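You operate a simulated robot arm through the tools that you are given. There is no shell and no other tool.

You are at the controls of a simulated robot arm. One attempt, no reset.

## Task
Put some things from the top of the mould bench away. At the end: the black core from the top of the mould bench is in the drawer of the mould bench; the red core from the top of the mould bench is in the drawer of the mould bench; whatever was shut is shut again. Leave all else as you found it, and nothing knocked over (what rides in a drawer may roll over).

It is judged by the outcome, as a careful person would: the job done as asked, and still so three seconds after it is handed in. It fails if anything else is knocked over, pushed out of place, dropped, spilled or broken.

## Robot
A 7-joint arm with a two-finger parallel gripper, fixed in place. Base frame: the origin is on the floor under the middle of its stand, x ahead of it, y to its left, z up; the work surface is at about z = 880. Readings come in mm, rad, newtons and seconds.
With the tool pointing down near the work surface it reaches from about 240 to 680 mm from the base axis. Its first joint turns from -1.152 to 1.152 rad. Payload 2.4 kg.
The tool frame sits at the grasp point between the pads (the TCP): z along the fingers, y along the line on which they close. The tips reach 30 mm beyond it. Largest opening 94 mm; finger width 28, thickness 10; the body of the gripper, 50 by 96 mm, starts 55 mm behind the TCP.
Orientation is that of the tool frame in the base frame, as a unit quaternion [x, y, z, w]. With the fingers straight down and closing along the base's y, the tool's x points along the base's -x, its y along +y and its z along -z.

## Interface
- The arm moves only by the tool arm_command. Its argument "series" is a list that holds one entry, the list of rows, each a list of 7 numbers: the shift along the tool's x, y, z in mm, then the turn, a rotation vector about the tool's x, y, z in rad, then the finger opening in mm, from 0 to 94. In form: [[[tx, ty, tz, rx, ry, rz, claw], ...]]. A call has 1 to 20 rows; each row shifts and turns the commanded pose from where the row before left it, along the tool's axes as they then stand. Each row takes 0.2 s and may step no farther than 50 mm and 0.15 rad from the row before; otherwise, or with a gripper value out of range, the whole call is refused. Where a pose cannot be reached the arm comes as near as it can. A force on the tool above 40 N (or 10 N above the force at the start of the call, whichever is more), or a blocked arm, ends the call early, and 0.2 s more pass. Each finger travels about 153 mm/s and halts on what it meets, pressing with about 42 N; the grip force reading is that of the motor and also rises with nothing between the fingers. The clock runs only during rows and for 0.2 s after the last one: add rows that do not move to give the fingers time. It gives the time, the measured TCP pose, the force on the tool (base axes), the opening and the grip force at its end, in the units of the frame above (readings bear some noise), with the torque about the TCP (base axes, N m) and any sound that the robot's microphone picked up.
- Cameras (640 x 400 px; columns grow to the right, rows downward): "scene" is fixed at [42.3, 478.9, 1439.6]; the picture's right is [-0.71, -0.70, 0.00], its down [-0.42, 0.43, -0.80] and it looks along [0.56, -0.57, -0.60] (base axes); focal length 297 px, centre (320, 200). "wrist" rides on the gripper at [76, 14, -103] in the tool frame; the picture's right is [-0.18, 0.98, 0.00], its down [-0.75, -0.14, -0.64] and it looks along [-0.63, -0.12, 0.77] (tool axes); focal length 243 px, centre (320, 200). There is no depth. A picture from a camera that has moved, and an enlarged one, comes with that camera's place and axes in the base frame and with its lens.
- grab_frame(camera): a new picture of that camera. No time passes.
- inspect(camera, box): a new picture of the part [left, top, right, bottom] of that camera's present view, enlarged. No time passes.
- finish_job(): hands the job in; it is judged then, once.

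Nothing tells you positions but the pictures and the camera data. Unless the task says otherwise, let go and move clear before handing in.

The tools are called after "Request:" by a JSON object that holds its "op" and its "data". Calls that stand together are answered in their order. arm_command: Moves the arm, as the interface text tells. Its arguments: {"type":"object","properties":{"series":{"type":"array","items":{"type":"array","items":{"type":"array","items":{"type":"number"}}}}},"required":["series"]} The other tools are called the same way: grab_frame (camera) takes a picture; inspect (camera, box) takes an enlarged picture of a part of a camera's view; finish_job () hands the job in.

At the start:

```text
t: 0.0
ee_pos: [427.7, -22.6, 1199.2]
tool_rot: [0.001, 1.0, 0.0, 0.0]
ft_force: [-0.1, 0.2, 0.3]
ft_torque: [-0.03, 0.02, 0.0]
grip_width: 94.1
grasp_force: 0.1
```

scene: 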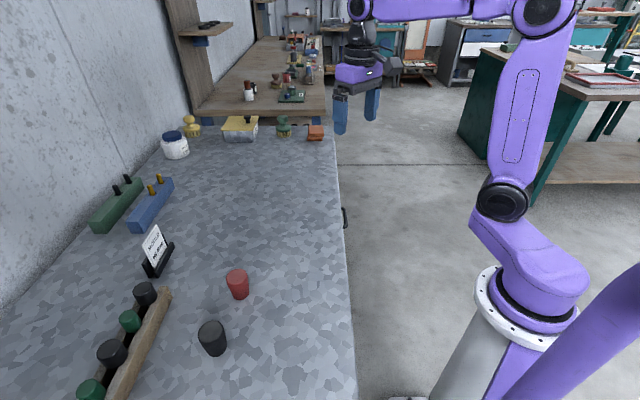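
wrist: 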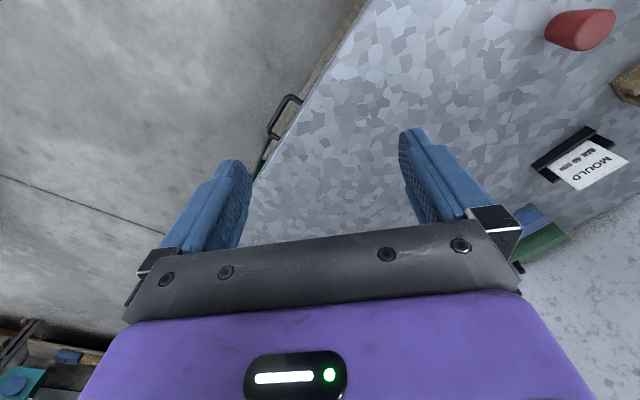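

I see a bench lying diagonally to the base, with a free red core at about (458, 312), a free black core at about (388, 415), and a drawer handle on the front face near (516, -118). I'll look closer before moving anything.

Request:
{"op": "inspect", "data": {"camera": "scene", "box": [60, 220, 300, 400]}}

Request:
{"op": "inspect", "data": {"camera": "scene", "box": [280, 120, 420, 260]}}

Request:
{"op": "inspect", "data": {"camera": "wrist", "box": [220, 60, 380, 200]}}

Request:
{"op": "inspect", "data": {"camera": "scene", "box": [80, 100, 340, 280]}}

```text
2.22 times, centred on (180, 310) of scene
camera zoom: at [42.3, 478.9, 1439.6], right [-0.71, -0.7, 0.0], down [-0.42, 0.43, -0.8], along [0.56, -0.57, -0.6], focal length 659 px, centre (631, -44)
```

zoom: 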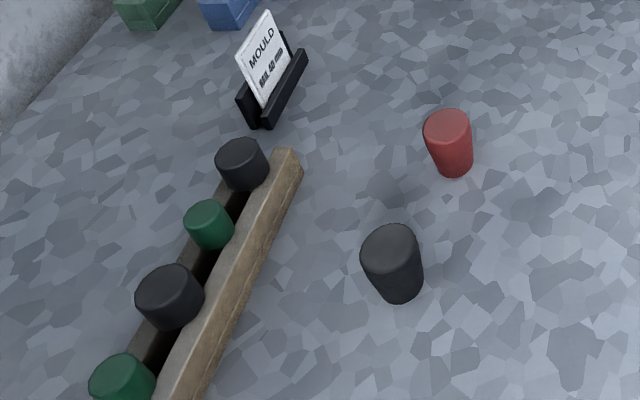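

```text
2.86 times, centred on (350, 190) of scene
camera zoom: at [42.3, 478.9, 1439.6], right [-0.71, -0.7, 0.0], down [-0.42, 0.43, -0.8], along [0.56, -0.57, -0.6], focal length 848 px, centre (234, 229)
```

zoom: 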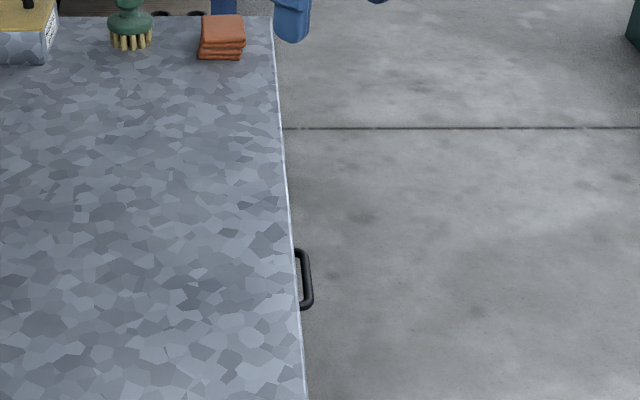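

```text
2.86 times, centred on (300, 130) of wrist
camera zoom: at [350.4, -8.4, 1301.9], right [0.18, 0.98, 0.0], down [0.75, -0.14, 0.64], along [0.63, -0.12, -0.77], focal length 693 px, centre (377, 400)
```

zoom: 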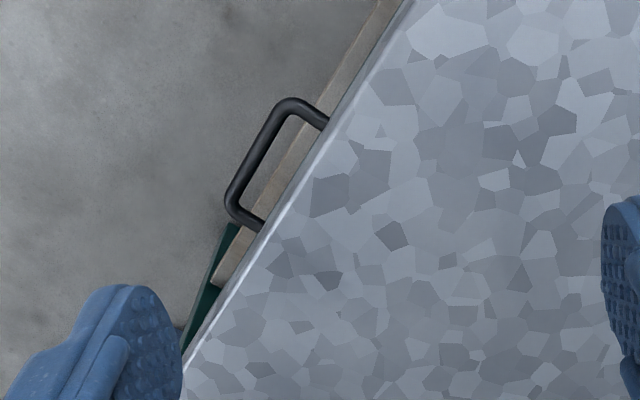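

```text
2.22 times, centred on (210, 190) of scene
camera zoom: at [42.3, 478.9, 1439.6], right [-0.71, -0.7, 0.0], down [-0.42, 0.43, -0.8], along [0.56, -0.57, -0.6], focal length 659 px, centre (564, 222)
```

zoom: 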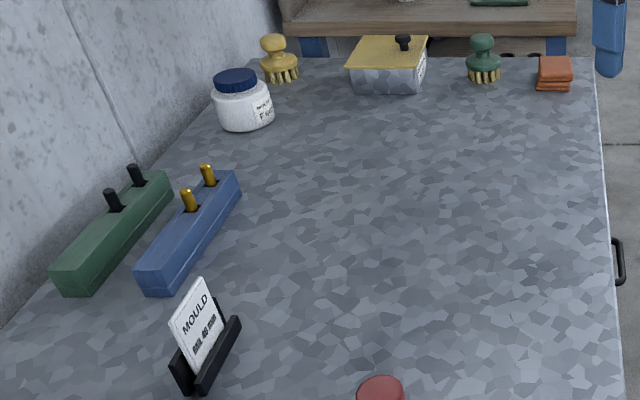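

The bench edge runs along about (0.71, -0.70), and the drawer faces the base. I'll swing the gripper round in front of the drawer, tilted toward it, to see the handle and drawer front with the wrist camera.

Request:
{"op": "arm_command", "data": {"series": [[[-2.5, -29, 33, 0, 0, 0, 60], [-2.5, -29, 33, 0, 0, 0, 60], [-2.5, -29, 33, 0, 0, 0, 60], [-2.5, -29, 33, 0, 0, 0, 60], [-2.5, -29, 33, 0, 0, 0, 60], [-2.5, -29, 33, 0, 0, 0, 60], [0, 0, 0, 0, 0, 0.131, 60], [0, 0, 0, 0, 0, 0.131, 60], [0, 0, 0, 0, 0, 0.131, 60], [0, 0, 0, 0, 0, 0.131, 60], [0, 0, 0, 0, 0, 0.131, 60], [0, 0, 0, 0, 0, 0.13, 60], [0, 0, 0, -0.15, 0, 0, 60], [0, 0, 0, -0.15, 0, 0, 60], [0, 0, 0, -0.15, 0, 0, 60], [0, 0, 0, -0.15, 0, 0, 60], [0, 0, 0, -0.15, 0, 0, 60], [0, 0, 0, 0, 0, 0, 60]]]}}

Request:
{"op": "grab_frame", "data": {"camera": "wrist"}}

Request:
{"op": "grab_frame", "data": {"camera": "scene"}}

```text
t: 3.8
ee_pos: [440.9, -196.6, 1001.2]
tool_rot: [0.356, 0.86, 0.339, 0.141]
ft_force: [-1.0, -0.7, -0.2]
ft_torque: [-0.01, -0.03, 0.01]
grip_width: 59.8
grasp_force: 0.1
```

```text
taken
camera wrist: at [345.3, -184.9, 1085.8], right [0.64, 0.38, 0.67], down [0.15, -0.92, 0.37], along [0.76, -0.14, -0.64], focal length 243 px, centre (320, 200)
```

wrist: 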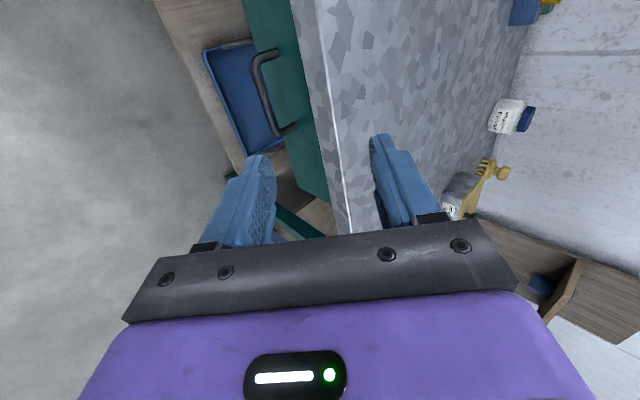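

```text
taken
```

scene: 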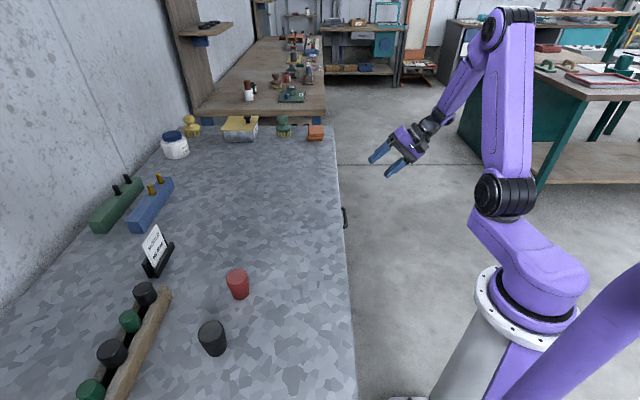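

The teal drawer front with its dark bar handle is now in view, and a lower shelf holds a blue tray. I'll zoom in to work out exact positions.

Request:
{"op": "inspect", "data": {"camera": "wrist", "box": [180, 0, 380, 240]}}

Request:
{"op": "inspect", "data": {"camera": "wrist", "box": [235, 30, 335, 150]}}

```text
1.67 times, centred on (280, 120) of wrist
camera zoom: at [345.3, -184.9, 1085.8], right [0.64, 0.38, 0.67], down [0.15, -0.92, 0.37], along [0.76, -0.14, -0.64], focal length 404 px, centre (387, 333)
```

zoom: 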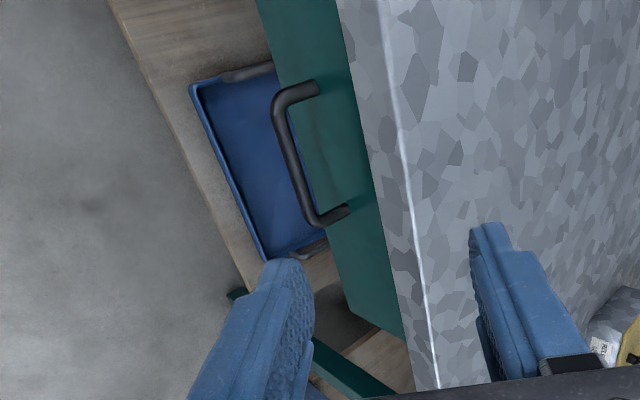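

```text
3.33 times, centred on (285, 90) of wrist
camera zoom: at [345.3, -184.9, 1085.8], right [0.64, 0.38, 0.67], down [0.15, -0.92, 0.37], along [0.76, -0.14, -0.64], focal length 809 px, centre (437, 567)
```

zoom: 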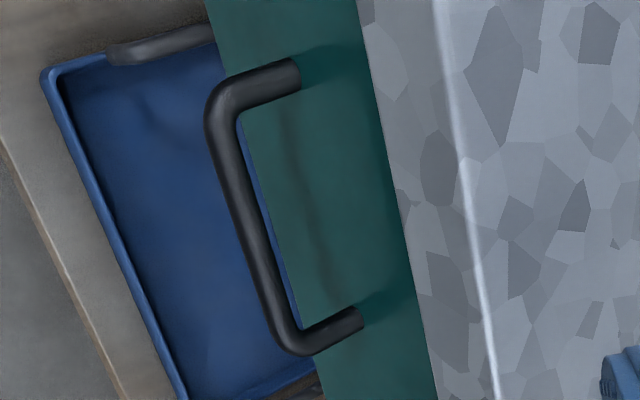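

The handle bar looks to be centred near (522, -132, 785), about 35 mm out from a teal drawer front that spans roughly z 728–850, under a slab lip. I'll move to a pre-grasp point short of it and check alignment.

Request:
{"op": "arm_command", "data": {"series": [[[-2.8, -17.8, 38.5, 0, 0, 0, 40], [-2.8, -17.8, 38.5, 0, 0, 0, 30], [-2.8, -17.8, 38.5, 0, 0, 0, 30], [-2.8, -17.8, 38.5, 0, 0, 0, 30], [0, 0, 0, 0, 0, 0, 30]]]}}

Request:
{"op": "grab_frame", "data": {"camera": "wrist"}}

Request:
{"op": "inspect", "data": {"camera": "scene", "box": [300, 130, 460, 250]}}

```text
t: 5.0
ee_pos: [488.5, -167.7, 840.2]
tool_rot: [0.355, 0.86, 0.338, 0.141]
ft_force: [-0.1, 0.1, -0.5]
ft_torque: [-0.02, 0.0, -0.01]
grip_width: 30.1
grasp_force: 0.1
```

```text
taken
camera wrist: at [391.8, -155.7, 924.7], right [0.64, 0.38, 0.67], down [0.15, -0.91, 0.37], along [0.75, -0.14, -0.64], focal length 243 px, centre (320, 200)
```

wrist: 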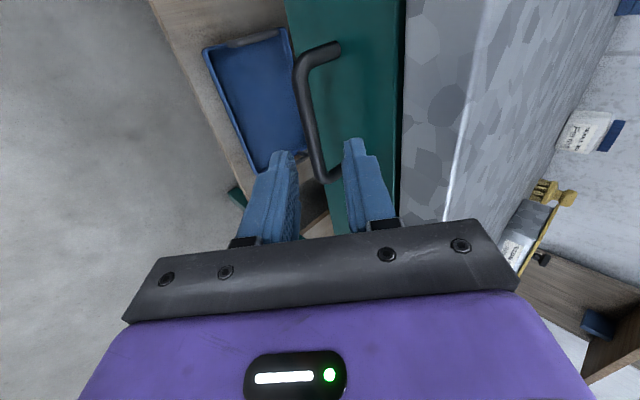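

```text
3.33 times, centred on (380, 190) of scene
camera zoom: at [42.3, 478.9, 1439.6], right [-0.71, -0.7, 0.0], down [-0.42, 0.43, -0.8], along [0.56, -0.57, -0.6], focal length 989 px, centre (120, 233)
```

zoom: 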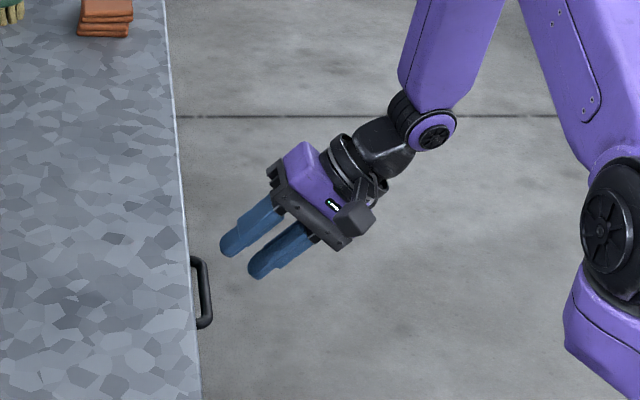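

Request:
{"op": "inspect", "data": {"camera": "wrist", "box": [240, 20, 440, 240]}}

```text
1.82 times, centred on (340, 130) of wrist
camera zoom: at [391.8, -155.7, 924.7], right [0.64, 0.38, 0.67], down [0.15, -0.91, 0.37], along [0.75, -0.14, -0.64], focal length 441 px, centre (284, 327)
```

zoom: 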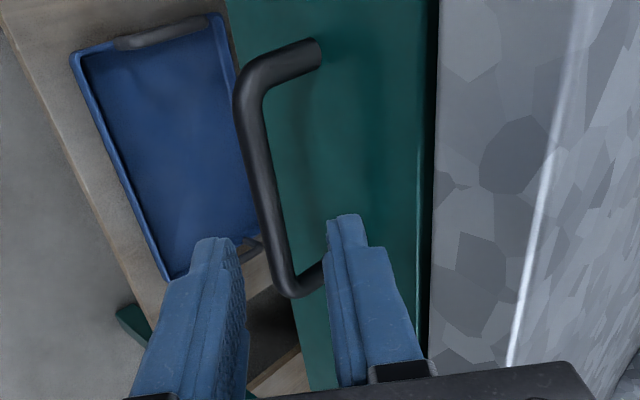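

The bar lies about 75 mm ahead of the grasp point and about 5 mm toward the lower finger. I'll shift, advance until it sits between the fingertips, and check before closing.

Request:
{"op": "arm_command", "data": {"series": [[[0, -5, 10, 0, 0, 0, 28], [0, 0, 16, 0, 0, 0, 28], [0, 0, 16, 0, 0, 0, 28], [0, 0, 15, 0, 0, 0, 28], [0, 0, 0, 0, 0, 0, 28]]]}}

Request:
{"op": "inspect", "data": {"camera": "wrist", "box": [220, 60, 440, 240]}}

Request:
{"op": "inspect", "data": {"camera": "scene", "box": [310, 150, 430, 240]}}

```text
t: 6.2
ee_pos: [512.3, -143.1, 797.1]
tool_rot: [0.356, 0.86, 0.338, 0.14]
ft_force: [0.2, 0.0, 0.7]
ft_torque: [-0.01, 0.0, 0.01]
grip_width: 28.3
grasp_force: 0.1
```

```text
2.22 times, centred on (330, 150) of wrist
camera zoom: at [416.5, -131.2, 880.3], right [0.64, 0.38, 0.67], down [0.15, -0.92, 0.37], along [0.75, -0.14, -0.64], focal length 539 px, centre (298, 311)
```

zoom: 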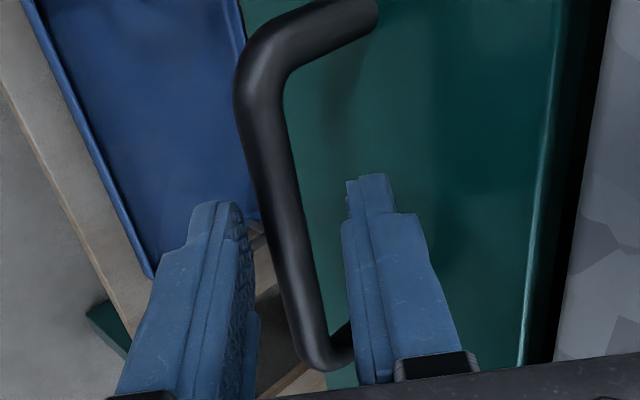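

```text
4.44 times, centred on (370, 195) of scene
camera zoom: at [42.3, 478.9, 1439.6], right [-0.71, -0.7, 0.0], down [-0.42, 0.43, -0.8], along [0.56, -0.57, -0.6], focal length 1318 px, centre (98, 222)
```

zoom: 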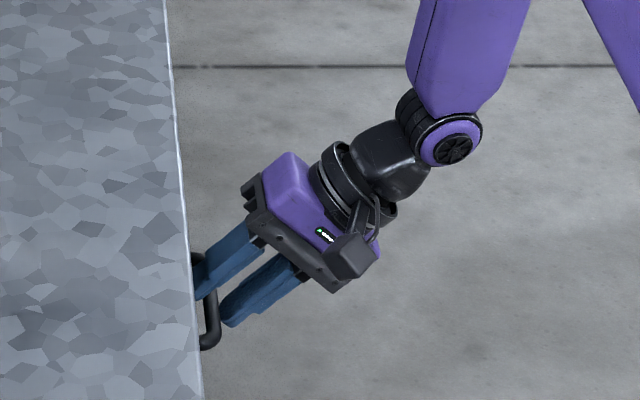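

The bar is between the fingers, slightly nearer the lower one. I'll centre it and close the grip.

Request:
{"op": "arm_command", "data": {"series": [[[0, -4, 0, 0, 0, 0, 28], [0, 0, 0, 0, 0, 0, 18], [0, 0, 0, 0, 0, 0, 8], [0, 0, 0, 0, 0, 0, 4], [0, 0, 0, 0, 0, 0, 4]]]}}

Request:
{"op": "inspect", "data": {"camera": "wrist", "box": [220, 60, 440, 240]}}

```text
t: 7.4
ee_pos: [511.7, -146.0, 793.3]
tool_rot: [0.356, 0.86, 0.339, 0.14]
ft_force: [0.6, 1.2, 11.0]
ft_torque: [-0.02, -0.37, 0.98]
grip_width: 11.8
grasp_force: 44.8
```

```text
2.22 times, centred on (330, 150) of wrist
camera zoom: at [414.6, -133.3, 878.2], right [0.64, 0.38, 0.67], down [0.15, -0.91, 0.37], along [0.76, -0.14, -0.64], focal length 539 px, centre (298, 311)
```

zoom: 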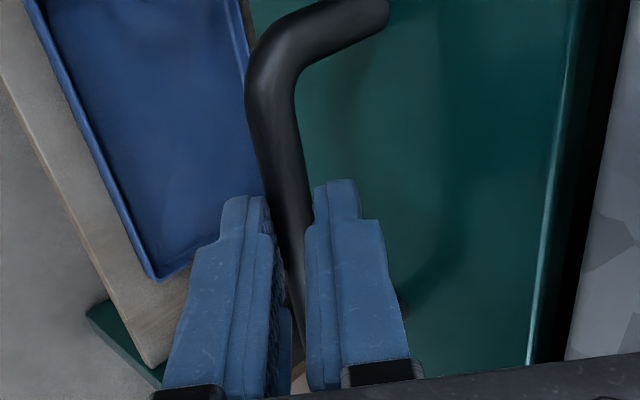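

The handle is gripped (11.8 mm). I'll pull the drawer straight out along its axis in small steps.

Request:
{"op": "arm_command", "data": {"series": [[[0, -3.7, -3.4, 0, 0, 0, 4], [0, -7.3, -6.8, 0, 0, 0, 4], [0, -7.3, -6.8, 0, 0, 0, 4], [0, -7.3, -6.8, 0, 0, 0, 4], [0, -7.3, -6.8, 0, 0, 0, 4], [0, -7.3, -6.8, 0, 0, 0, 4], [0, 0, 0, 0, 0, 0, 4]]]}}

Request:
{"op": "grab_frame", "data": {"camera": "scene"}}

Request:
{"op": "grab_frame", "data": {"camera": "wrist"}}

```text
t: 9.0
ee_pos: [471.9, -185.8, 793.9]
tool_rot: [0.356, 0.859, 0.339, 0.143]
ft_force: [2.0, -3.6, 33.0]
ft_torque: [-0.47, -1.38, 0.08]
grip_width: 11.5
grasp_force: 45.4
```

```text
taken
```

scene: 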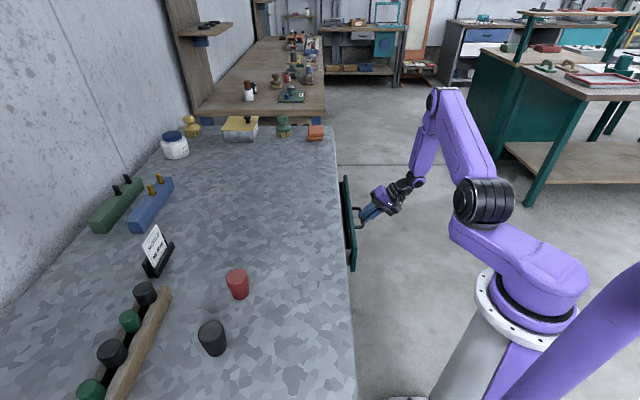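

```text
taken
camera wrist: at [374.6, -172.7, 877.7], right [0.64, 0.38, 0.67], down [0.15, -0.92, 0.37], along [0.76, -0.14, -0.64], focal length 243 px, centre (320, 200)
```

wrist: 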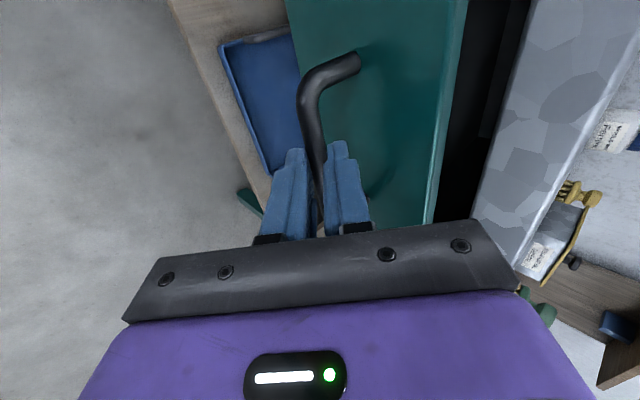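

The drawer has come out about 56 mm, but I'm pressing the handle down a bit (33 N). I'll ease upward and see the force before pulling on.

Request:
{"op": "arm_command", "data": {"series": [[[0, 0.7, -0.75, 0, 0, 0, 4], [0, 0.7, -0.75, 0, 0, 0, 4], [0, 0, 0, 0, 0, 0, 4]]]}}

```text
t: 9.8
ee_pos: [470.6, -186.3, 794.7]
tool_rot: [0.357, 0.86, 0.336, 0.14]
ft_force: [11.0, -10.7, 0.2]
ft_torque: [-1.19, -1.23, 0.03]
grip_width: 11.6
grasp_force: 45.2
```

Request:
{"op": "arm_command", "data": {"series": [[[-0.6, -7.2, -6.9, 0, 0, 0, 4], [-0.2, -7.2, -6.9, 0, 0, 0, 4], [-0.2, -7.2, -6.9, 0, 0, 0, 4], [-0.2, -7.2, -6.9, 0, 0, 0, 4], [-0.2, -7.2, -6.9, 0, 0, 0, 4], [-0.2, -7.2, -6.9, 0, 0, 0, 4], [0, 0, 0, 0, 0, 0, 4]]]}}

Request:
{"op": "grab_frame", "data": {"camera": "scene"}}

```text
t: 11.4
ee_pos: [430.7, -227.6, 794.8]
tool_rot: [0.356, 0.859, 0.34, 0.139]
ft_force: [3.9, -4.7, -12.8]
ft_torque: [-0.69, -0.37, 0.81]
grip_width: 11.6
grasp_force: 45.0
```

```text
taken
```

scene: 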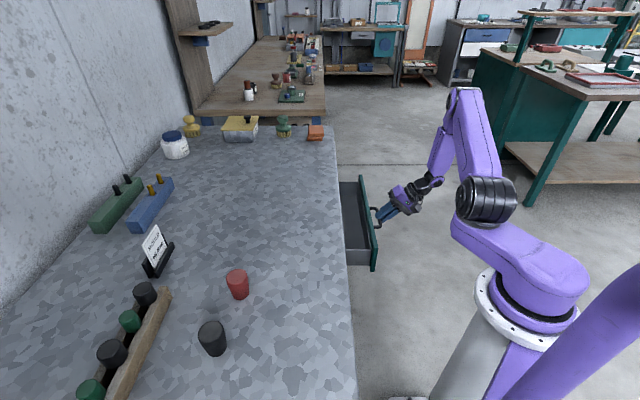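

Request:
{"op": "arm_command", "data": {"series": [[[-0.3, -7.6, -6.5, 0, 0, 0, 4], [-0.2, -7.3, -6.8, 0, 0, 0, 4], [-0.2, -7.3, -6.8, 0, 0, 0, 4], [-0.2, -7.3, -6.8, 0, 0, 0, 4], [-0.2, -7.3, -6.8, 0, 0, 0, 4], [-0.2, -7.3, -6.8, 0, 0, 0, 4], [-0.2, -7.3, -6.8, 0, 0, 0, 4], [0, 0, 0, 0, 0, 0, 4]]]}}

Request:
{"op": "grab_frame", "data": {"camera": "scene"}}

Request:
{"op": "grab_frame", "data": {"camera": "wrist"}}

```text
t: 13.2
ee_pos: [380.1, -277.9, 794.5]
tool_rot: [0.355, 0.86, 0.339, 0.139]
ft_force: [-12.1, 11.6, -28.2]
ft_torque: [-0.79, -0.18, 0.83]
grip_width: 11.7
grasp_force: 45.1
```

```text
taken
```

scene: 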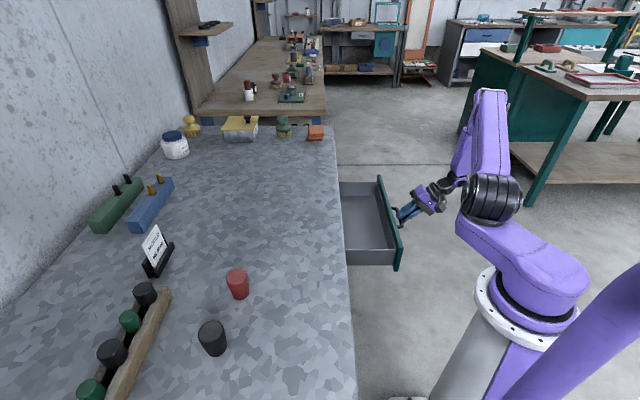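

```text
taken
camera wrist: at [283.2, -265.4, 878.9], right [0.64, 0.38, 0.67], down [0.15, -0.92, 0.37], along [0.75, -0.13, -0.64], focal length 243 px, centre (320, 200)
```

wrist: 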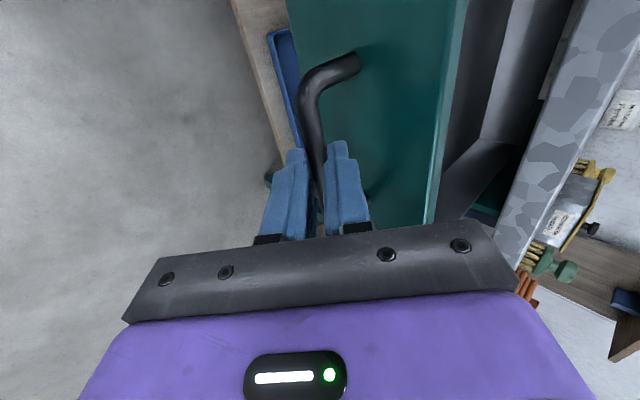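

The drawer is out about 186 mm and looks empty inside, which is enough room. I'll relax the contact forces, open the fingers, and back straight off the handle.

Request:
{"op": "arm_command", "data": {"series": [[[0.4, -0.7, 0.75, 0, 0, 0, 4], [0.4, -0.7, 0.75, 0, 0, 0, 4], [0, 0, 0, 0, 0, 0, 16], [0, 0, 0, 0, 0, 0, 28], [0, 0, 0, 0, 0, 0, 28]]]}}

Request:
{"op": "inspect", "data": {"camera": "wrist", "box": [220, 60, 440, 240]}}

```text
t: 14.4
ee_pos: [380.8, -277.6, 792.9]
tool_rot: [0.357, 0.86, 0.338, 0.14]
ft_force: [0.8, 0.2, -0.3]
ft_torque: [0.0, 0.05, 0.0]
grip_width: 28.2
grasp_force: 0.1
```

```text
2.22 times, centred on (330, 150) of wrist
camera zoom: at [284.7, -264.7, 877.4], right [0.64, 0.38, 0.67], down [0.15, -0.92, 0.37], along [0.75, -0.14, -0.64], focal length 539 px, centre (298, 311)
```

zoom: 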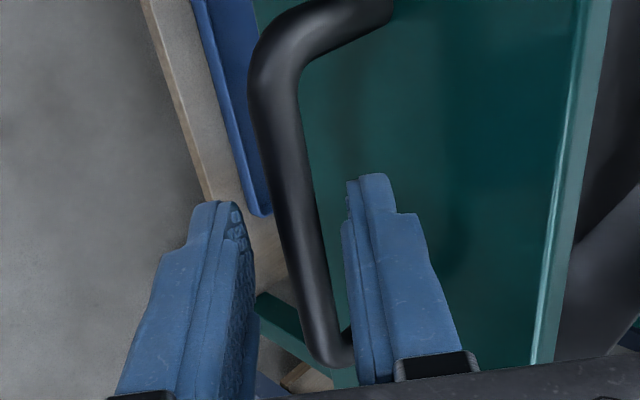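

Request:
{"op": "arm_command", "data": {"series": [[[0, 0, -15, 0, 0, 0, 28], [0, 0, -20, 0, 0, 0, 28], [0, 0, -25, 0, 0, 0, 28], [0, 20.4, -22, 0, 0, 0, 40], [0, 27.2, -29.2, 0, 0, 0, 60], [0, 27.2, -29.2, 0, 0, 0, 60], [0, 27.2, -29.2, 0, 0, 0, 60], [0, 27.2, -29.2, 0, 0, 0, 60], [0, 0, 0, 0, 0, 0, 60]]]}}

Request:
{"op": "grab_frame", "data": {"camera": "wrist"}}

Request:
{"op": "grab_frame", "data": {"camera": "scene"}}

```text
t: 16.4
ee_pos: [353.6, -306.2, 1027.0]
tool_rot: [0.356, 0.859, 0.339, 0.141]
ft_force: [-0.4, 0.5, -0.8]
ft_torque: [0.01, -0.03, 0.01]
grip_width: 60.2
grasp_force: 0.0
```

```text
taken
camera wrist: at [257.1, -293.8, 1110.6], right [0.64, 0.38, 0.67], down [0.15, -0.92, 0.37], along [0.75, -0.14, -0.64], focal length 243 px, centre (320, 200)
```

wrist: 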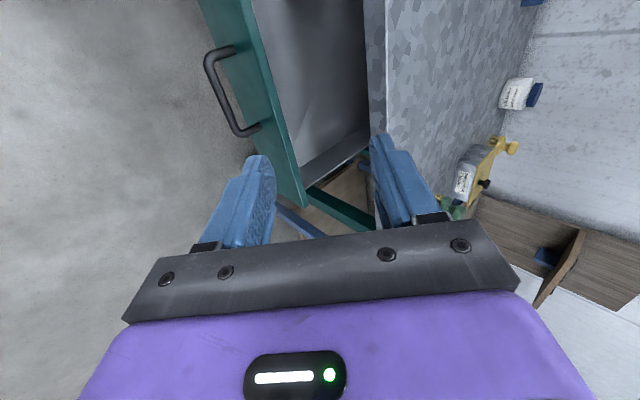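

```text
taken
```

scene: 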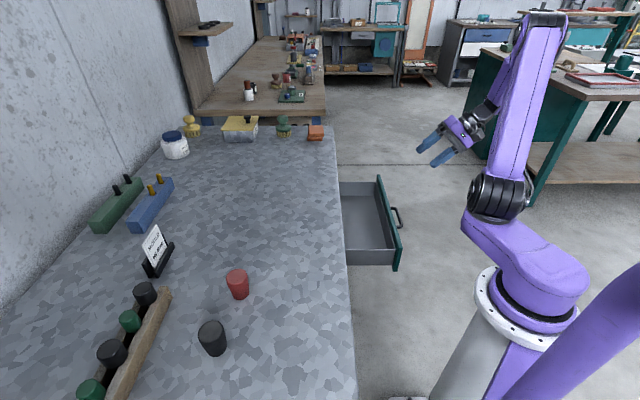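

Request:
{"op": "inspect", "data": {"camera": "scene", "box": [320, 160, 430, 280]}}

Request:
{"op": "inspect", "data": {"camera": "wrist", "box": [180, 0, 400, 210]}}

```text
3.33 times, centred on (375, 220) of scene
camera zoom: at [42.3, 478.9, 1439.6], right [-0.71, -0.7, 0.0], down [-0.42, 0.43, -0.8], along [0.56, -0.57, -0.6], focal length 989 px, centre (137, 133)
```

zoom: 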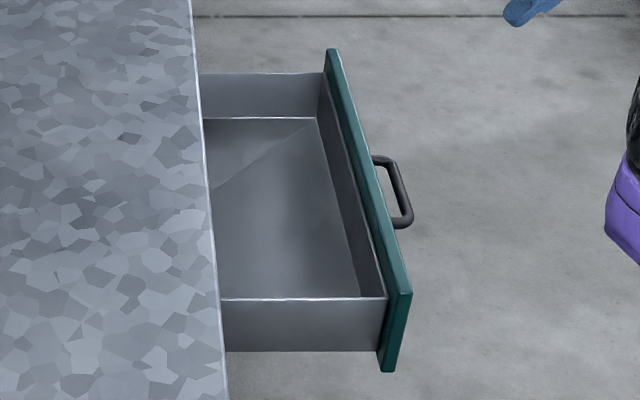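

```text
1.90 times, centred on (290, 105) of wrist
camera zoom: at [257.1, -293.8, 1110.6], right [0.64, 0.38, 0.67], down [0.15, -0.92, 0.37], along [0.75, -0.14, -0.64], focal length 462 px, centre (377, 381)
```

zoom: 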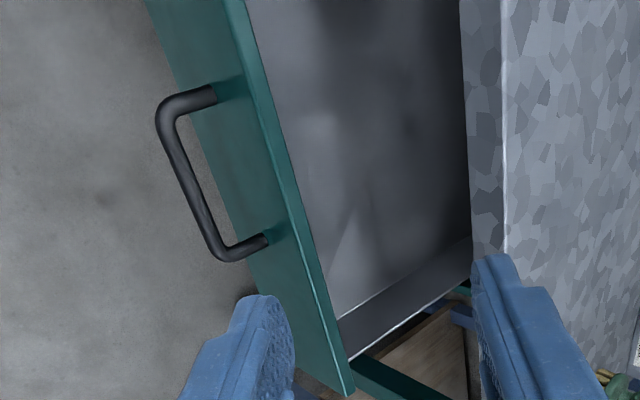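

The drawer is open and empty where I can see, with a floor near z ≈ 740 and side walls near z ≈ 795. I'll un-tilt the tool, keeping its closing axis along the drawer's depth, and move above the red core to get a better fix on it.

Request:
{"op": "arm_command", "data": {"series": [[[0, 0, 0, 0.15, 0, 0, 70], [0, 0, 0, 0.15, 0, 0, 70], [0, 0, 0, 0.15, 0, 0, 70], [0, 0, 0, 0.15, 0, 0, 70], [0, 0, 0, 0.15, 0, 0, 70], [25.9, 36.5, -3.8, 0, 0, 0, 70], [25.9, 36.5, -3.8, 0, 0, 0, 70], [25.9, 36.5, -3.8, 0, 0, 0, 70], [25.9, 36.5, -3.8, 0, 0, 0, 70], [25.9, 36.5, -3.8, 0, 0, 0, 70], [25.9, 36.5, -3.8, 0, 0, 0, 70], [25.9, 36.5, -3.8, 0, 0, 0, 70], [25.9, 36.5, -3.8, 0, 0, 0, 70], [25.9, 36.5, -3.8, 0, 0, 0, 70], [25.9, 36.5, -3.8, 0, 0, 0, 70], [25.9, 36.5, -3.8, 0, 0, 0, 70], [25.9, 36.5, -3.8, 0, 0, 0, 70], [25.9, 36.5, -3.8, 0, 0, 0, 70], [25.9, 36.5, -3.8, 0, 0, 0, 70], [0, 0, 0, 0, 0, 0, 70]]]}}

Request:
{"op": "grab_frame", "data": {"camera": "wrist"}}

Request:
{"op": "grab_frame", "data": {"camera": "scene"}}

```text
t: 20.6
ee_pos: [458.8, 311.1, 1079.4]
tool_rot: [0.383, 0.924, 0.0, 0.0]
ft_force: [0.0, -0.2, 0.3]
ft_torque: [-0.01, -0.01, -0.01]
grip_width: 70.1
grasp_force: 0.0
```

```text
taken
camera wrist: at [414.6, 376.2, 1181.2], right [0.83, 0.56, 0.0], down [0.43, -0.63, 0.64], along [0.36, -0.53, -0.77], focal length 243 px, centre (320, 200)
```

wrist: 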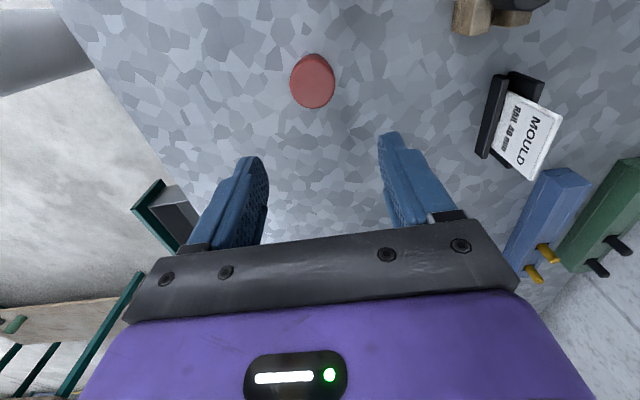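

```text
taken
```

scene: 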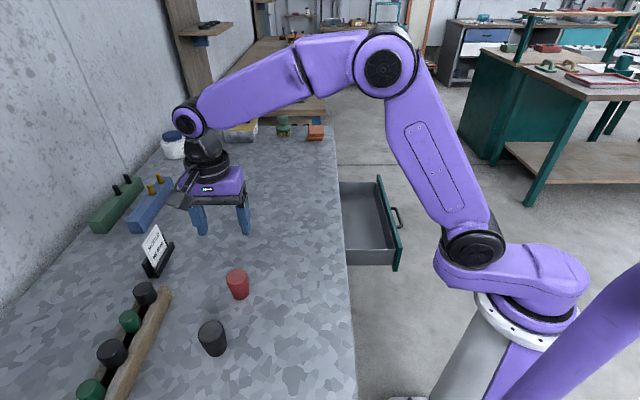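

Request:
{"op": "inspect", "data": {"camera": "wrist", "box": [260, 30, 370, 120]}}

Request:
{"op": "inspect", "data": {"camera": "scene", "box": [180, 250, 270, 370]}}

```text
4.44 times, centred on (315, 75) of wrist
camera zoom: at [414.6, 376.2, 1181.2], right [0.83, 0.56, 0.0], down [0.43, -0.63, 0.64], along [0.36, -0.53, -0.77], focal length 1078 px, centre (342, 756)
```

zoom: 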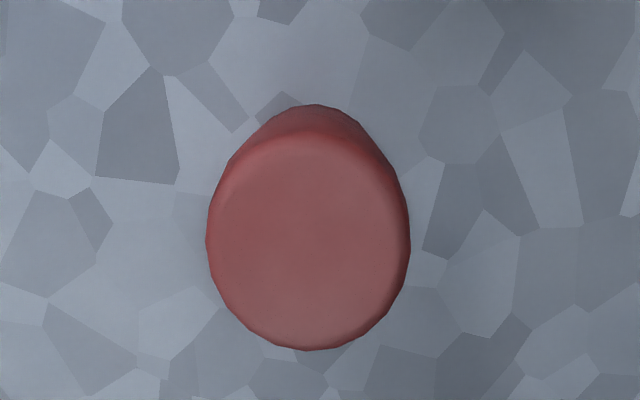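

```text
3.33 times, centred on (225, 310) of scene
camera zoom: at [42.3, 478.9, 1439.6], right [-0.71, -0.7, 0.0], down [-0.42, 0.43, -0.8], along [0.56, -0.57, -0.6], focal length 989 px, centre (637, -167)
```

zoom: 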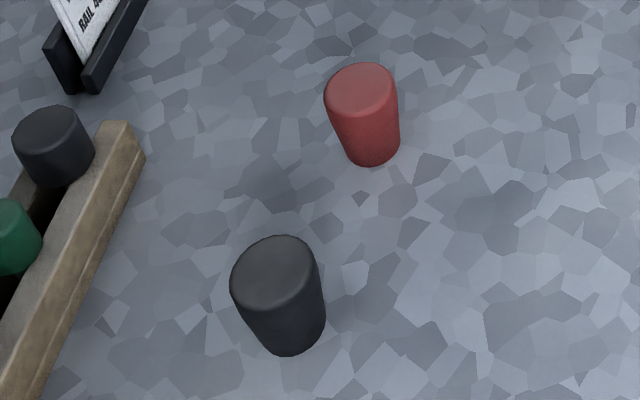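

The red core's top centre works out to about (445, 319), roughly 44 mm wide at the top and 55–60 mm tall. I'll centre over it, come partway down, and check again.

Request:
{"op": "arm_command", "data": {"series": [[[7.6, -2.1, 20, 0, 0, 0, 74], [7.7, -2.1, 20, 0, 0, 0, 74], [0, 0, 35, 0, 0, 0, 74], [0, 0, 0, 0, 0, 0, 74]]]}}

Request:
{"op": "grab_frame", "data": {"camera": "wrist"}}

Request:
{"op": "inspect", "data": {"camera": "scene", "box": [150, 180, 300, 320]}}

```text
t: 21.6
ee_pos: [443.4, 318.4, 1002.6]
tool_rot: [0.383, 0.924, 0.0, 0.0]
ft_force: [0.8, -0.9, -0.2]
ft_torque: [0.05, -0.02, -0.01]
grip_width: 73.7
grasp_force: 0.0
```

```text
taken
camera wrist: at [399.8, 383.6, 1105.2], right [0.83, 0.56, 0.0], down [0.43, -0.63, 0.64], along [0.36, -0.53, -0.77], focal length 243 px, centre (320, 200)
```

wrist: 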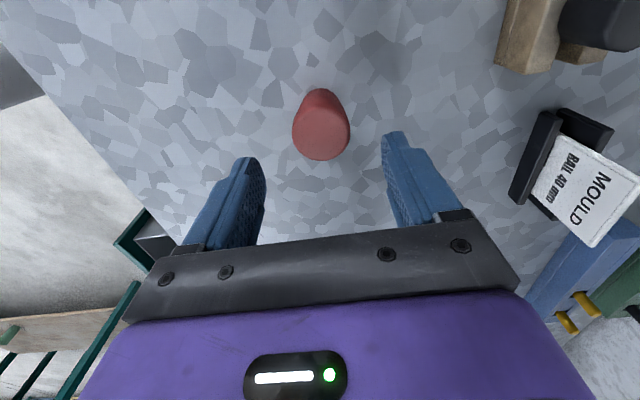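

```text
2.86 times, centred on (225, 250) of scene
camera zoom: at [42.3, 478.9, 1439.6], right [-0.71, -0.7, 0.0], down [-0.42, 0.43, -0.8], along [0.56, -0.57, -0.6], focal length 848 px, centre (591, 57)
```

zoom: 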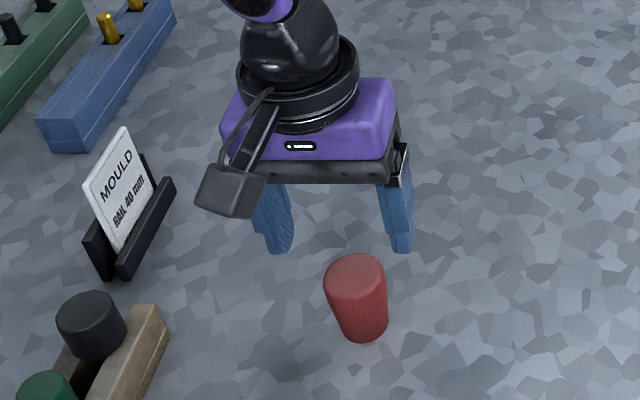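

Request:
{"op": "inspect", "data": {"camera": "wrist", "box": [270, 75, 380, 175]}}

```text
4.00 times, centred on (325, 125) of wrist
camera zoom: at [399.8, 383.6, 1105.2], right [0.83, 0.56, 0.0], down [0.43, -0.63, 0.64], along [0.36, -0.53, -0.77], focal length 970 px, centre (300, 500)
```

zoom: 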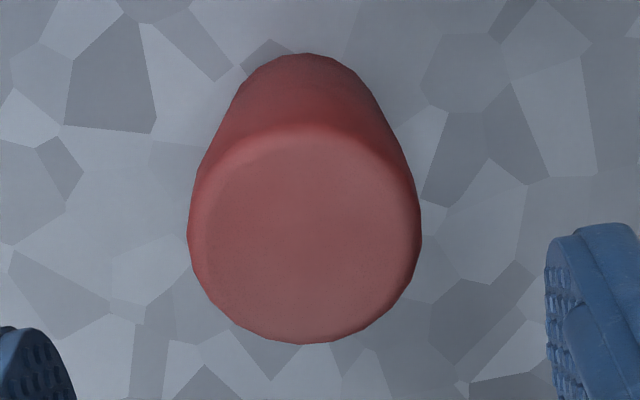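

Aligned within a millimetre or two. I'll descend to just above the table and close on the red core.

Request:
{"op": "arm_command", "data": {"series": [[[0.5, 0.5, 25, 0, 0, 0, 74], [0.5, 0.5, 25, 0, 0, 0, 74], [0, 0, 20, 0, 0, 0, 74], [0, 0, 16, 0, 0, 0, 74], [0, 0, 0, 0, 0, 0, 74], [0, 0, 0, 0, 0, 0, 60], [0, 0, 0, 0, 0, 0, 45], [0, 0, 0, 0, 0, 0, 34], [0, 0, 0, 0, 0, 0, 30], [0, 0, 0, 0, 0, 0, 30]]]}}

Request:
{"op": "grab_frame", "data": {"camera": "wrist"}}

Request:
{"op": "inspect", "data": {"camera": "scene", "box": [150, 180, 300, 320]}}

```text
t: 23.8
ee_pos: [443.8, 320.9, 918.4]
tool_rot: [0.383, 0.924, 0.0, 0.0]
ft_force: [-0.8, 0.4, -0.3]
ft_torque: [0.0, -0.01, 0.01]
grip_width: 44.5
grasp_force: 42.1
```

```text
taken
camera wrist: at [398.5, 385.3, 1019.3], right [0.83, 0.56, 0.0], down [0.43, -0.63, 0.64], along [0.36, -0.53, -0.77], focal length 243 px, centre (320, 200)
```

wrist: 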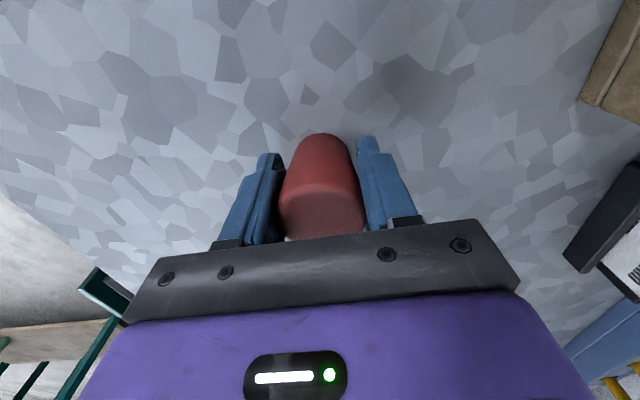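

```text
2.86 times, centred on (225, 250) of scene
camera zoom: at [42.3, 478.9, 1439.6], right [-0.71, -0.7, 0.0], down [-0.42, 0.43, -0.8], along [0.56, -0.57, -0.6], focal length 848 px, centre (591, 57)
```

zoom: 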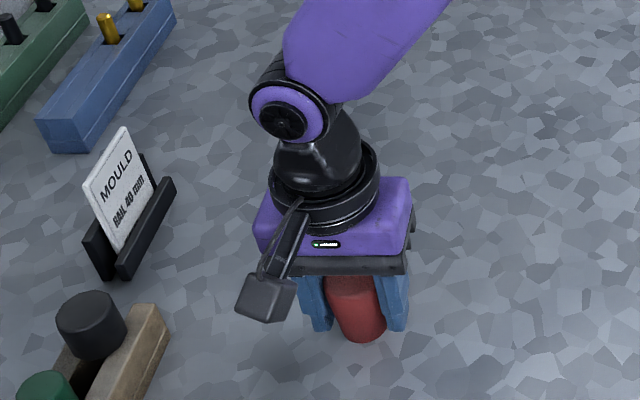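

The red core is firmly held, with its base about 38 mm below the grasp point. I'll lift it and carry it over the open drawer.

Request:
{"op": "arm_command", "data": {"series": [[[0, 0, -20, 0, 0, 0, 30], [0, 0, -40, 0, 0, 0, 30], [0, 0, -45, 0, 0, 0, 30], [0, 0, -37, 0, 0, 0, 30], [-20, -16, 0, 0, 0, 0, 30], [-35.7, -29.3, 0, 0, 0, 0, 30], [-35.7, -29.3, 0, 0, 0, 0, 30], [-35.7, -29.3, 0, 0, 0, 0, 30], [-35.7, -29.3, 0, 0, 0, 0, 30], [-35.7, -29.3, 0, 0, 0, 0, 30], [-35.7, -29.3, 0, 0, 0, 0, 30], [-35.7, -29.3, 0, 0, 0, 0, 30], [-35.7, -29.3, 0, 0, 0, 0, 30], [-35.7, -29.3, 0, 0, 0, 0, 30], [-35.7, -29.3, 0, 0, 0, 0, 30], [-16, -14, 0, 0, 0, 0, 30], [0, 0, 0, 0, 0, 0, 30]]]}}

Request:
{"op": "grab_frame", "data": {"camera": "wrist"}}

Request:
{"op": "grab_frame", "data": {"camera": "scene"}}

```text
t: 27.4
ee_pos: [492.1, -186.8, 1059.4]
tool_rot: [0.383, 0.924, 0.0, 0.0]
ft_force: [0.0, -0.4, 0.2]
ft_torque: [-0.01, 0.03, 0.0]
grip_width: 30.1
grasp_force: 0.1
```

```text
taken
camera wrist: at [447.7, -120.8, 1161.7], right [0.83, 0.56, 0.0], down [0.43, -0.63, 0.64], along [0.36, -0.53, -0.77], focal length 243 px, centre (320, 200)
```

wrist: 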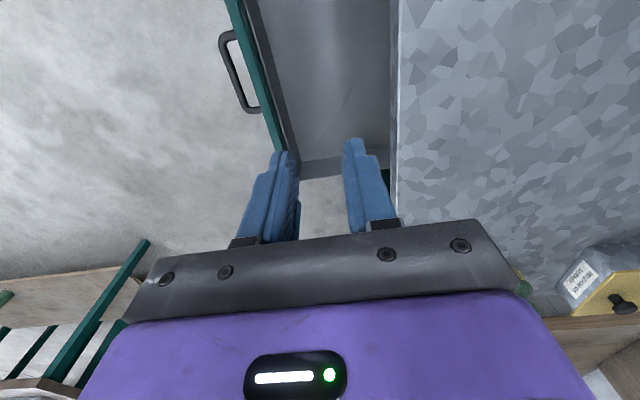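

```text
taken
```

scene: 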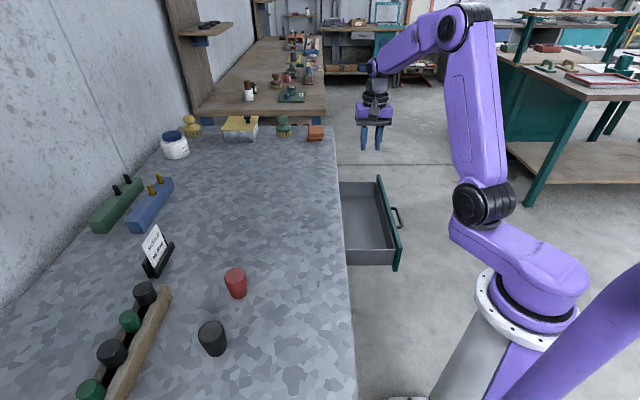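

The gripper came away empty: the red core slipped out at the lift and is still standing about where it was. I'll check its state closely before trying again.

Request:
{"op": "inspect", "data": {"camera": "scene", "box": [180, 250, 270, 370]}}

Request:
{"op": "inspect", "data": {"camera": "wrist", "box": [210, 0, 430, 250]}}

```text
3.33 times, centred on (225, 310) of scene
camera zoom: at [42.3, 478.9, 1439.6], right [-0.71, -0.7, 0.0], down [-0.42, 0.43, -0.8], along [0.56, -0.57, -0.6], focal length 989 px, centre (637, -167)
```

zoom: 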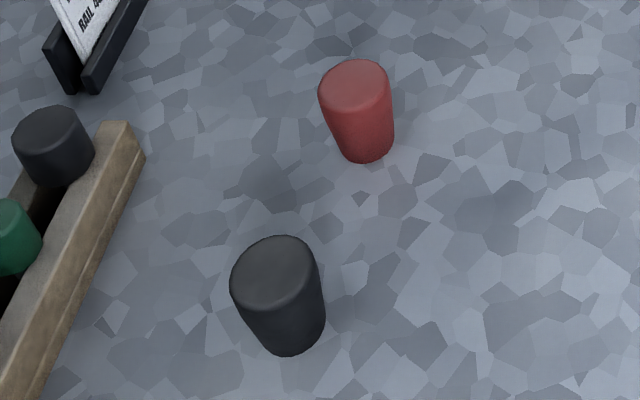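

```text
1.60 times, centred on (320, 125) of wrist
camera zoom: at [447.7, -120.8, 1161.7], right [0.83, 0.56, 0.0], down [0.43, -0.63, 0.64], along [0.36, -0.53, -0.77], focal length 388 px, centre (320, 320)
```

zoom: 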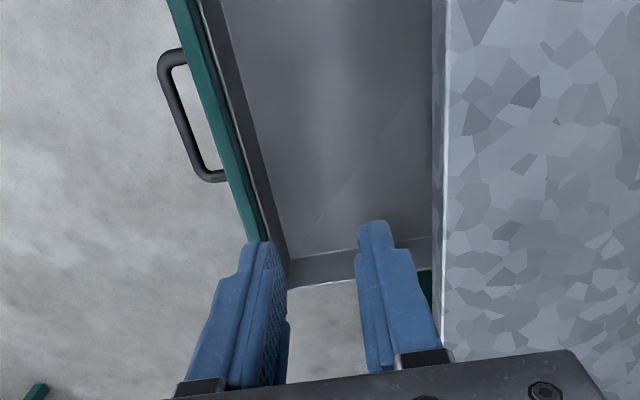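

The red core is still upright, nudged only about 4 mm. I'll go back over it with the gripper open and regrasp higher on its wide rim, testing the grip with a small lift.

Request:
{"op": "arm_command", "data": {"series": [[[35.65, 29.75, 0, 0, 0, 0, 74], [35.65, 29.75, 0, 0, 0, 0, 74], [35.65, 29.75, 0, 0, 0, 0, 74], [35.65, 29.75, 0, 0, 0, 0, 74], [35.65, 29.75, 0, 0, 0, 0, 74], [35.65, 29.75, 0, 0, 0, 0, 74], [35.65, 29.75, 0, 0, 0, 0, 74], [35.65, 29.75, 0, 0, 0, 0, 74], [35.65, 29.75, 0, 0, 0, 0, 74], [35.65, 29.75, 0, 0, 0, 0, 74], [35.65, 29.75, 0, 0, 0, 0, 74], [0, 0, 28, 0, 0, 0, 74], [0, 0, 28, 0, 0, 0, 74], [0, 0, 0, 0, 0, 0, 74]]]}}

Request:
{"op": "inspect", "data": {"camera": "wrist", "box": [270, 75, 380, 175]}}

Request:
{"op": "grab_frame", "data": {"camera": "wrist"}}

```text
t: 30.4
ee_pos: [448.9, 321.5, 1005.8]
tool_rot: [0.383, 0.924, 0.0, 0.0]
ft_force: [-0.1, 0.3, -0.1]
ft_torque: [-0.03, -0.04, 0.03]
grip_width: 74.1
grasp_force: 0.1
```

```text
4.00 times, centred on (325, 125) of wrist
camera zoom: at [404.5, 386.8, 1107.8], right [0.83, 0.56, 0.0], down [0.43, -0.63, 0.64], along [0.36, -0.53, -0.77], focal length 970 px, centre (300, 500)
```

zoom: 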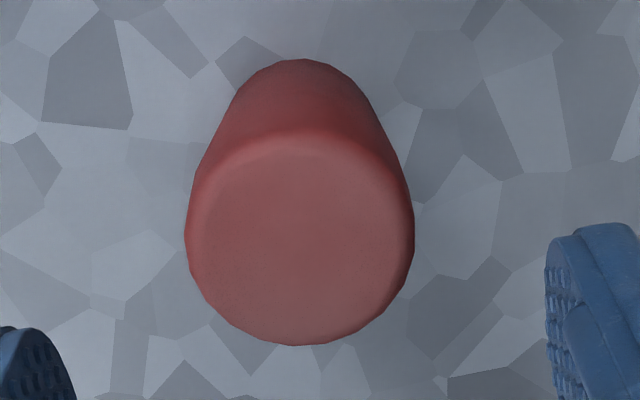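

```text
taken
camera wrist: at [404.5, 386.8, 1107.8], right [0.83, 0.56, 0.0], down [0.43, -0.63, 0.64], along [0.36, -0.53, -0.77], focal length 243 px, centre (320, 200)
```

wrist: 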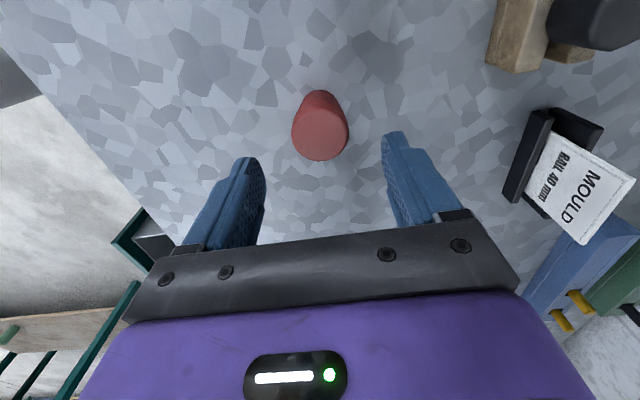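

Request:
{"op": "arm_command", "data": {"series": [[[-0.5, 0, 25, 0, 0, 0, 74], [-0.5, 0, 25, 0, 0, 0, 74], [0, 0, 20, 0, 0, 0, 74], [0, 0, 9, 0, 0, 0, 74], [0, 0, 0, 0, 0, 0, 74], [0, 0, 0, 0, 0, 0, 60], [0, 0, 0, 0, 0, 0, 48], [0, 0, 0, 0, 0, 0, 38], [0, 0, 0, 0, 0, 0, 20], [0, 0, 0, 0, 0, 0, 10], [0, 0, 0, 0, 0, 0, 10]]]}}

Request:
{"op": "grab_frame", "data": {"camera": "wrist"}}

Request:
{"op": "inspect", "data": {"camera": "scene", "box": [180, 210, 290, 310]}}

```text
t: 32.8
ee_pos: [447.6, 321.1, 925.8]
tool_rot: [0.382, 0.924, 0.0, 0.0]
ft_force: [-0.2, -0.2, 0.5]
ft_torque: [-0.02, -0.02, 0.01]
grip_width: 43.6
grasp_force: 42.0
```

```text
taken
camera wrist: at [404.4, 386.4, 1028.2], right [0.83, 0.56, 0.0], down [0.43, -0.63, 0.64], along [0.36, -0.53, -0.77], focal length 243 px, centre (320, 200)
```

wrist: 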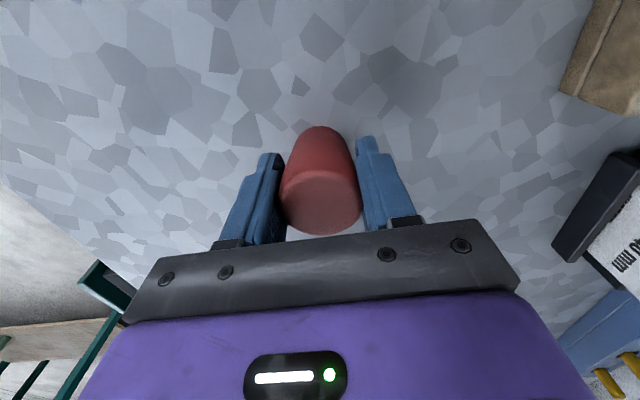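

```text
4.00 times, centred on (235, 260) of scene
camera zoom: at [42.3, 478.9, 1439.6], right [-0.71, -0.7, 0.0], down [-0.42, 0.43, -0.8], along [0.56, -0.57, -0.6], focal length 1186 px, centre (660, -40)
```

zoom: 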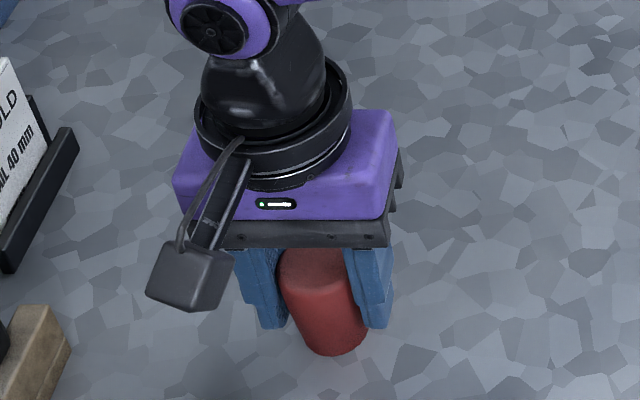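

Closed at 43.6 mm with full force. I'll do a slow, small test lift.

Request:
{"op": "arm_command", "data": {"series": [[[0, 0, -2, 0, 0, 0, 10], [0, 0, -3, 0, 0, 0, 10], [0, 0, -4, 0, 0, 0, 10], [0, 0, -4, 0, 0, 0, 10], [0, 0, 0, 0, 0, 0, 10]]]}}

Request:
{"op": "grab_frame", "data": {"camera": "wrist"}}

Request:
{"op": "inspect", "data": {"camera": "scene", "box": [180, 210, 290, 310]}}

```text
t: 34.0
ee_pos: [448.4, 323.4, 939.2]
tool_rot: [0.382, 0.924, 0.0, 0.0]
ft_force: [-0.5, 0.2, -0.7]
ft_torque: [-0.01, 0.0, 0.04]
grip_width: 43.4
grasp_force: 41.8
```

```text
taken
camera wrist: at [404.1, 387.6, 1041.3], right [0.83, 0.56, 0.0], down [0.43, -0.63, 0.64], along [0.36, -0.53, -0.77], focal length 243 px, centre (320, 200)
```

wrist: 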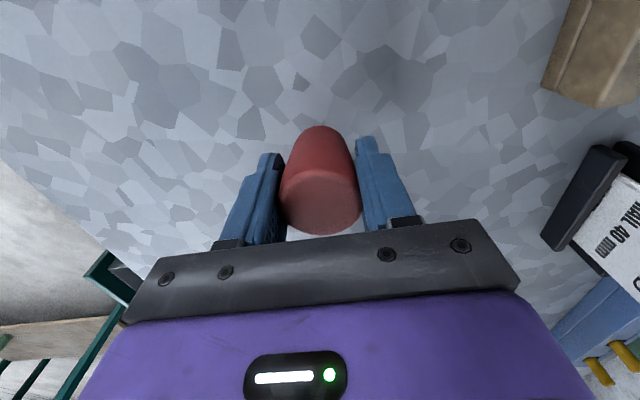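

```text
4.00 times, centred on (235, 260) of scene
camera zoom: at [42.3, 478.9, 1439.6], right [-0.71, -0.7, 0.0], down [-0.42, 0.43, -0.8], along [0.56, -0.57, -0.6], focal length 1186 px, centre (660, -40)
```

zoom: 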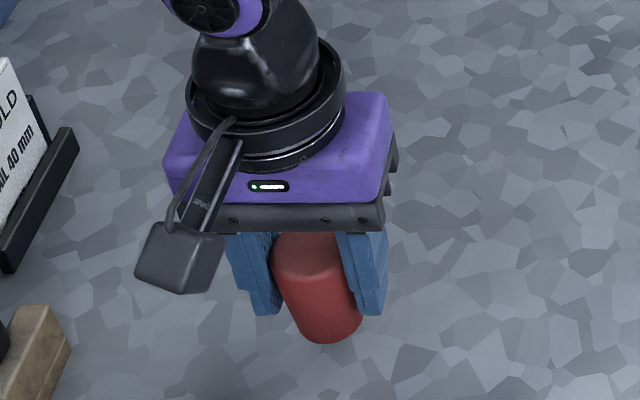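

The core is following the fingers this time. I'll continue lifting gently and confirm the hold.

Request:
{"op": "arm_command", "data": {"series": [[[0, 0, -4, 0, 0, 0, 10], [0, 0, -6, 0, 0, 0, 10], [0, 0, -8, 0, 0, 0, 10], [0, 0, -10, 0, 0, 0, 10], [0, 0, -10, 0, 0, 0, 10], [0, 0, -10, 0, 0, 0, 10], [0, 0, -8, 0, 0, 0, 10], [0, 0, -4, 0, 0, 0, 10], [0, 0, 0, 0, 0, 0, 10]]]}}

Request:
{"op": "inspect", "data": {"camera": "wrist", "box": [210, 90, 430, 250]}}

```text
t: 36.0
ee_pos: [448.6, 322.1, 999.8]
tool_rot: [0.383, 0.924, 0.0, 0.0]
ft_force: [0.2, -0.3, -0.3]
ft_torque: [0.0, 0.01, -0.01]
grip_width: 43.1
grasp_force: 41.9
```

```text
2.50 times, centred on (320, 170) of wrist
camera zoom: at [404.5, 386.9, 1101.7], right [0.83, 0.56, 0.0], down [0.43, -0.63, 0.64], along [0.36, -0.53, -0.77], focal length 606 px, centre (320, 275)
```

zoom: 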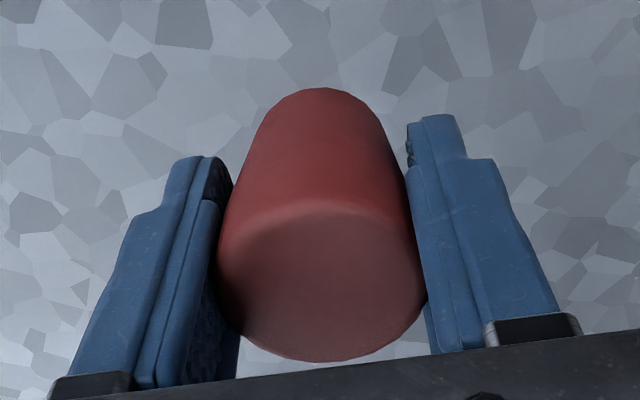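

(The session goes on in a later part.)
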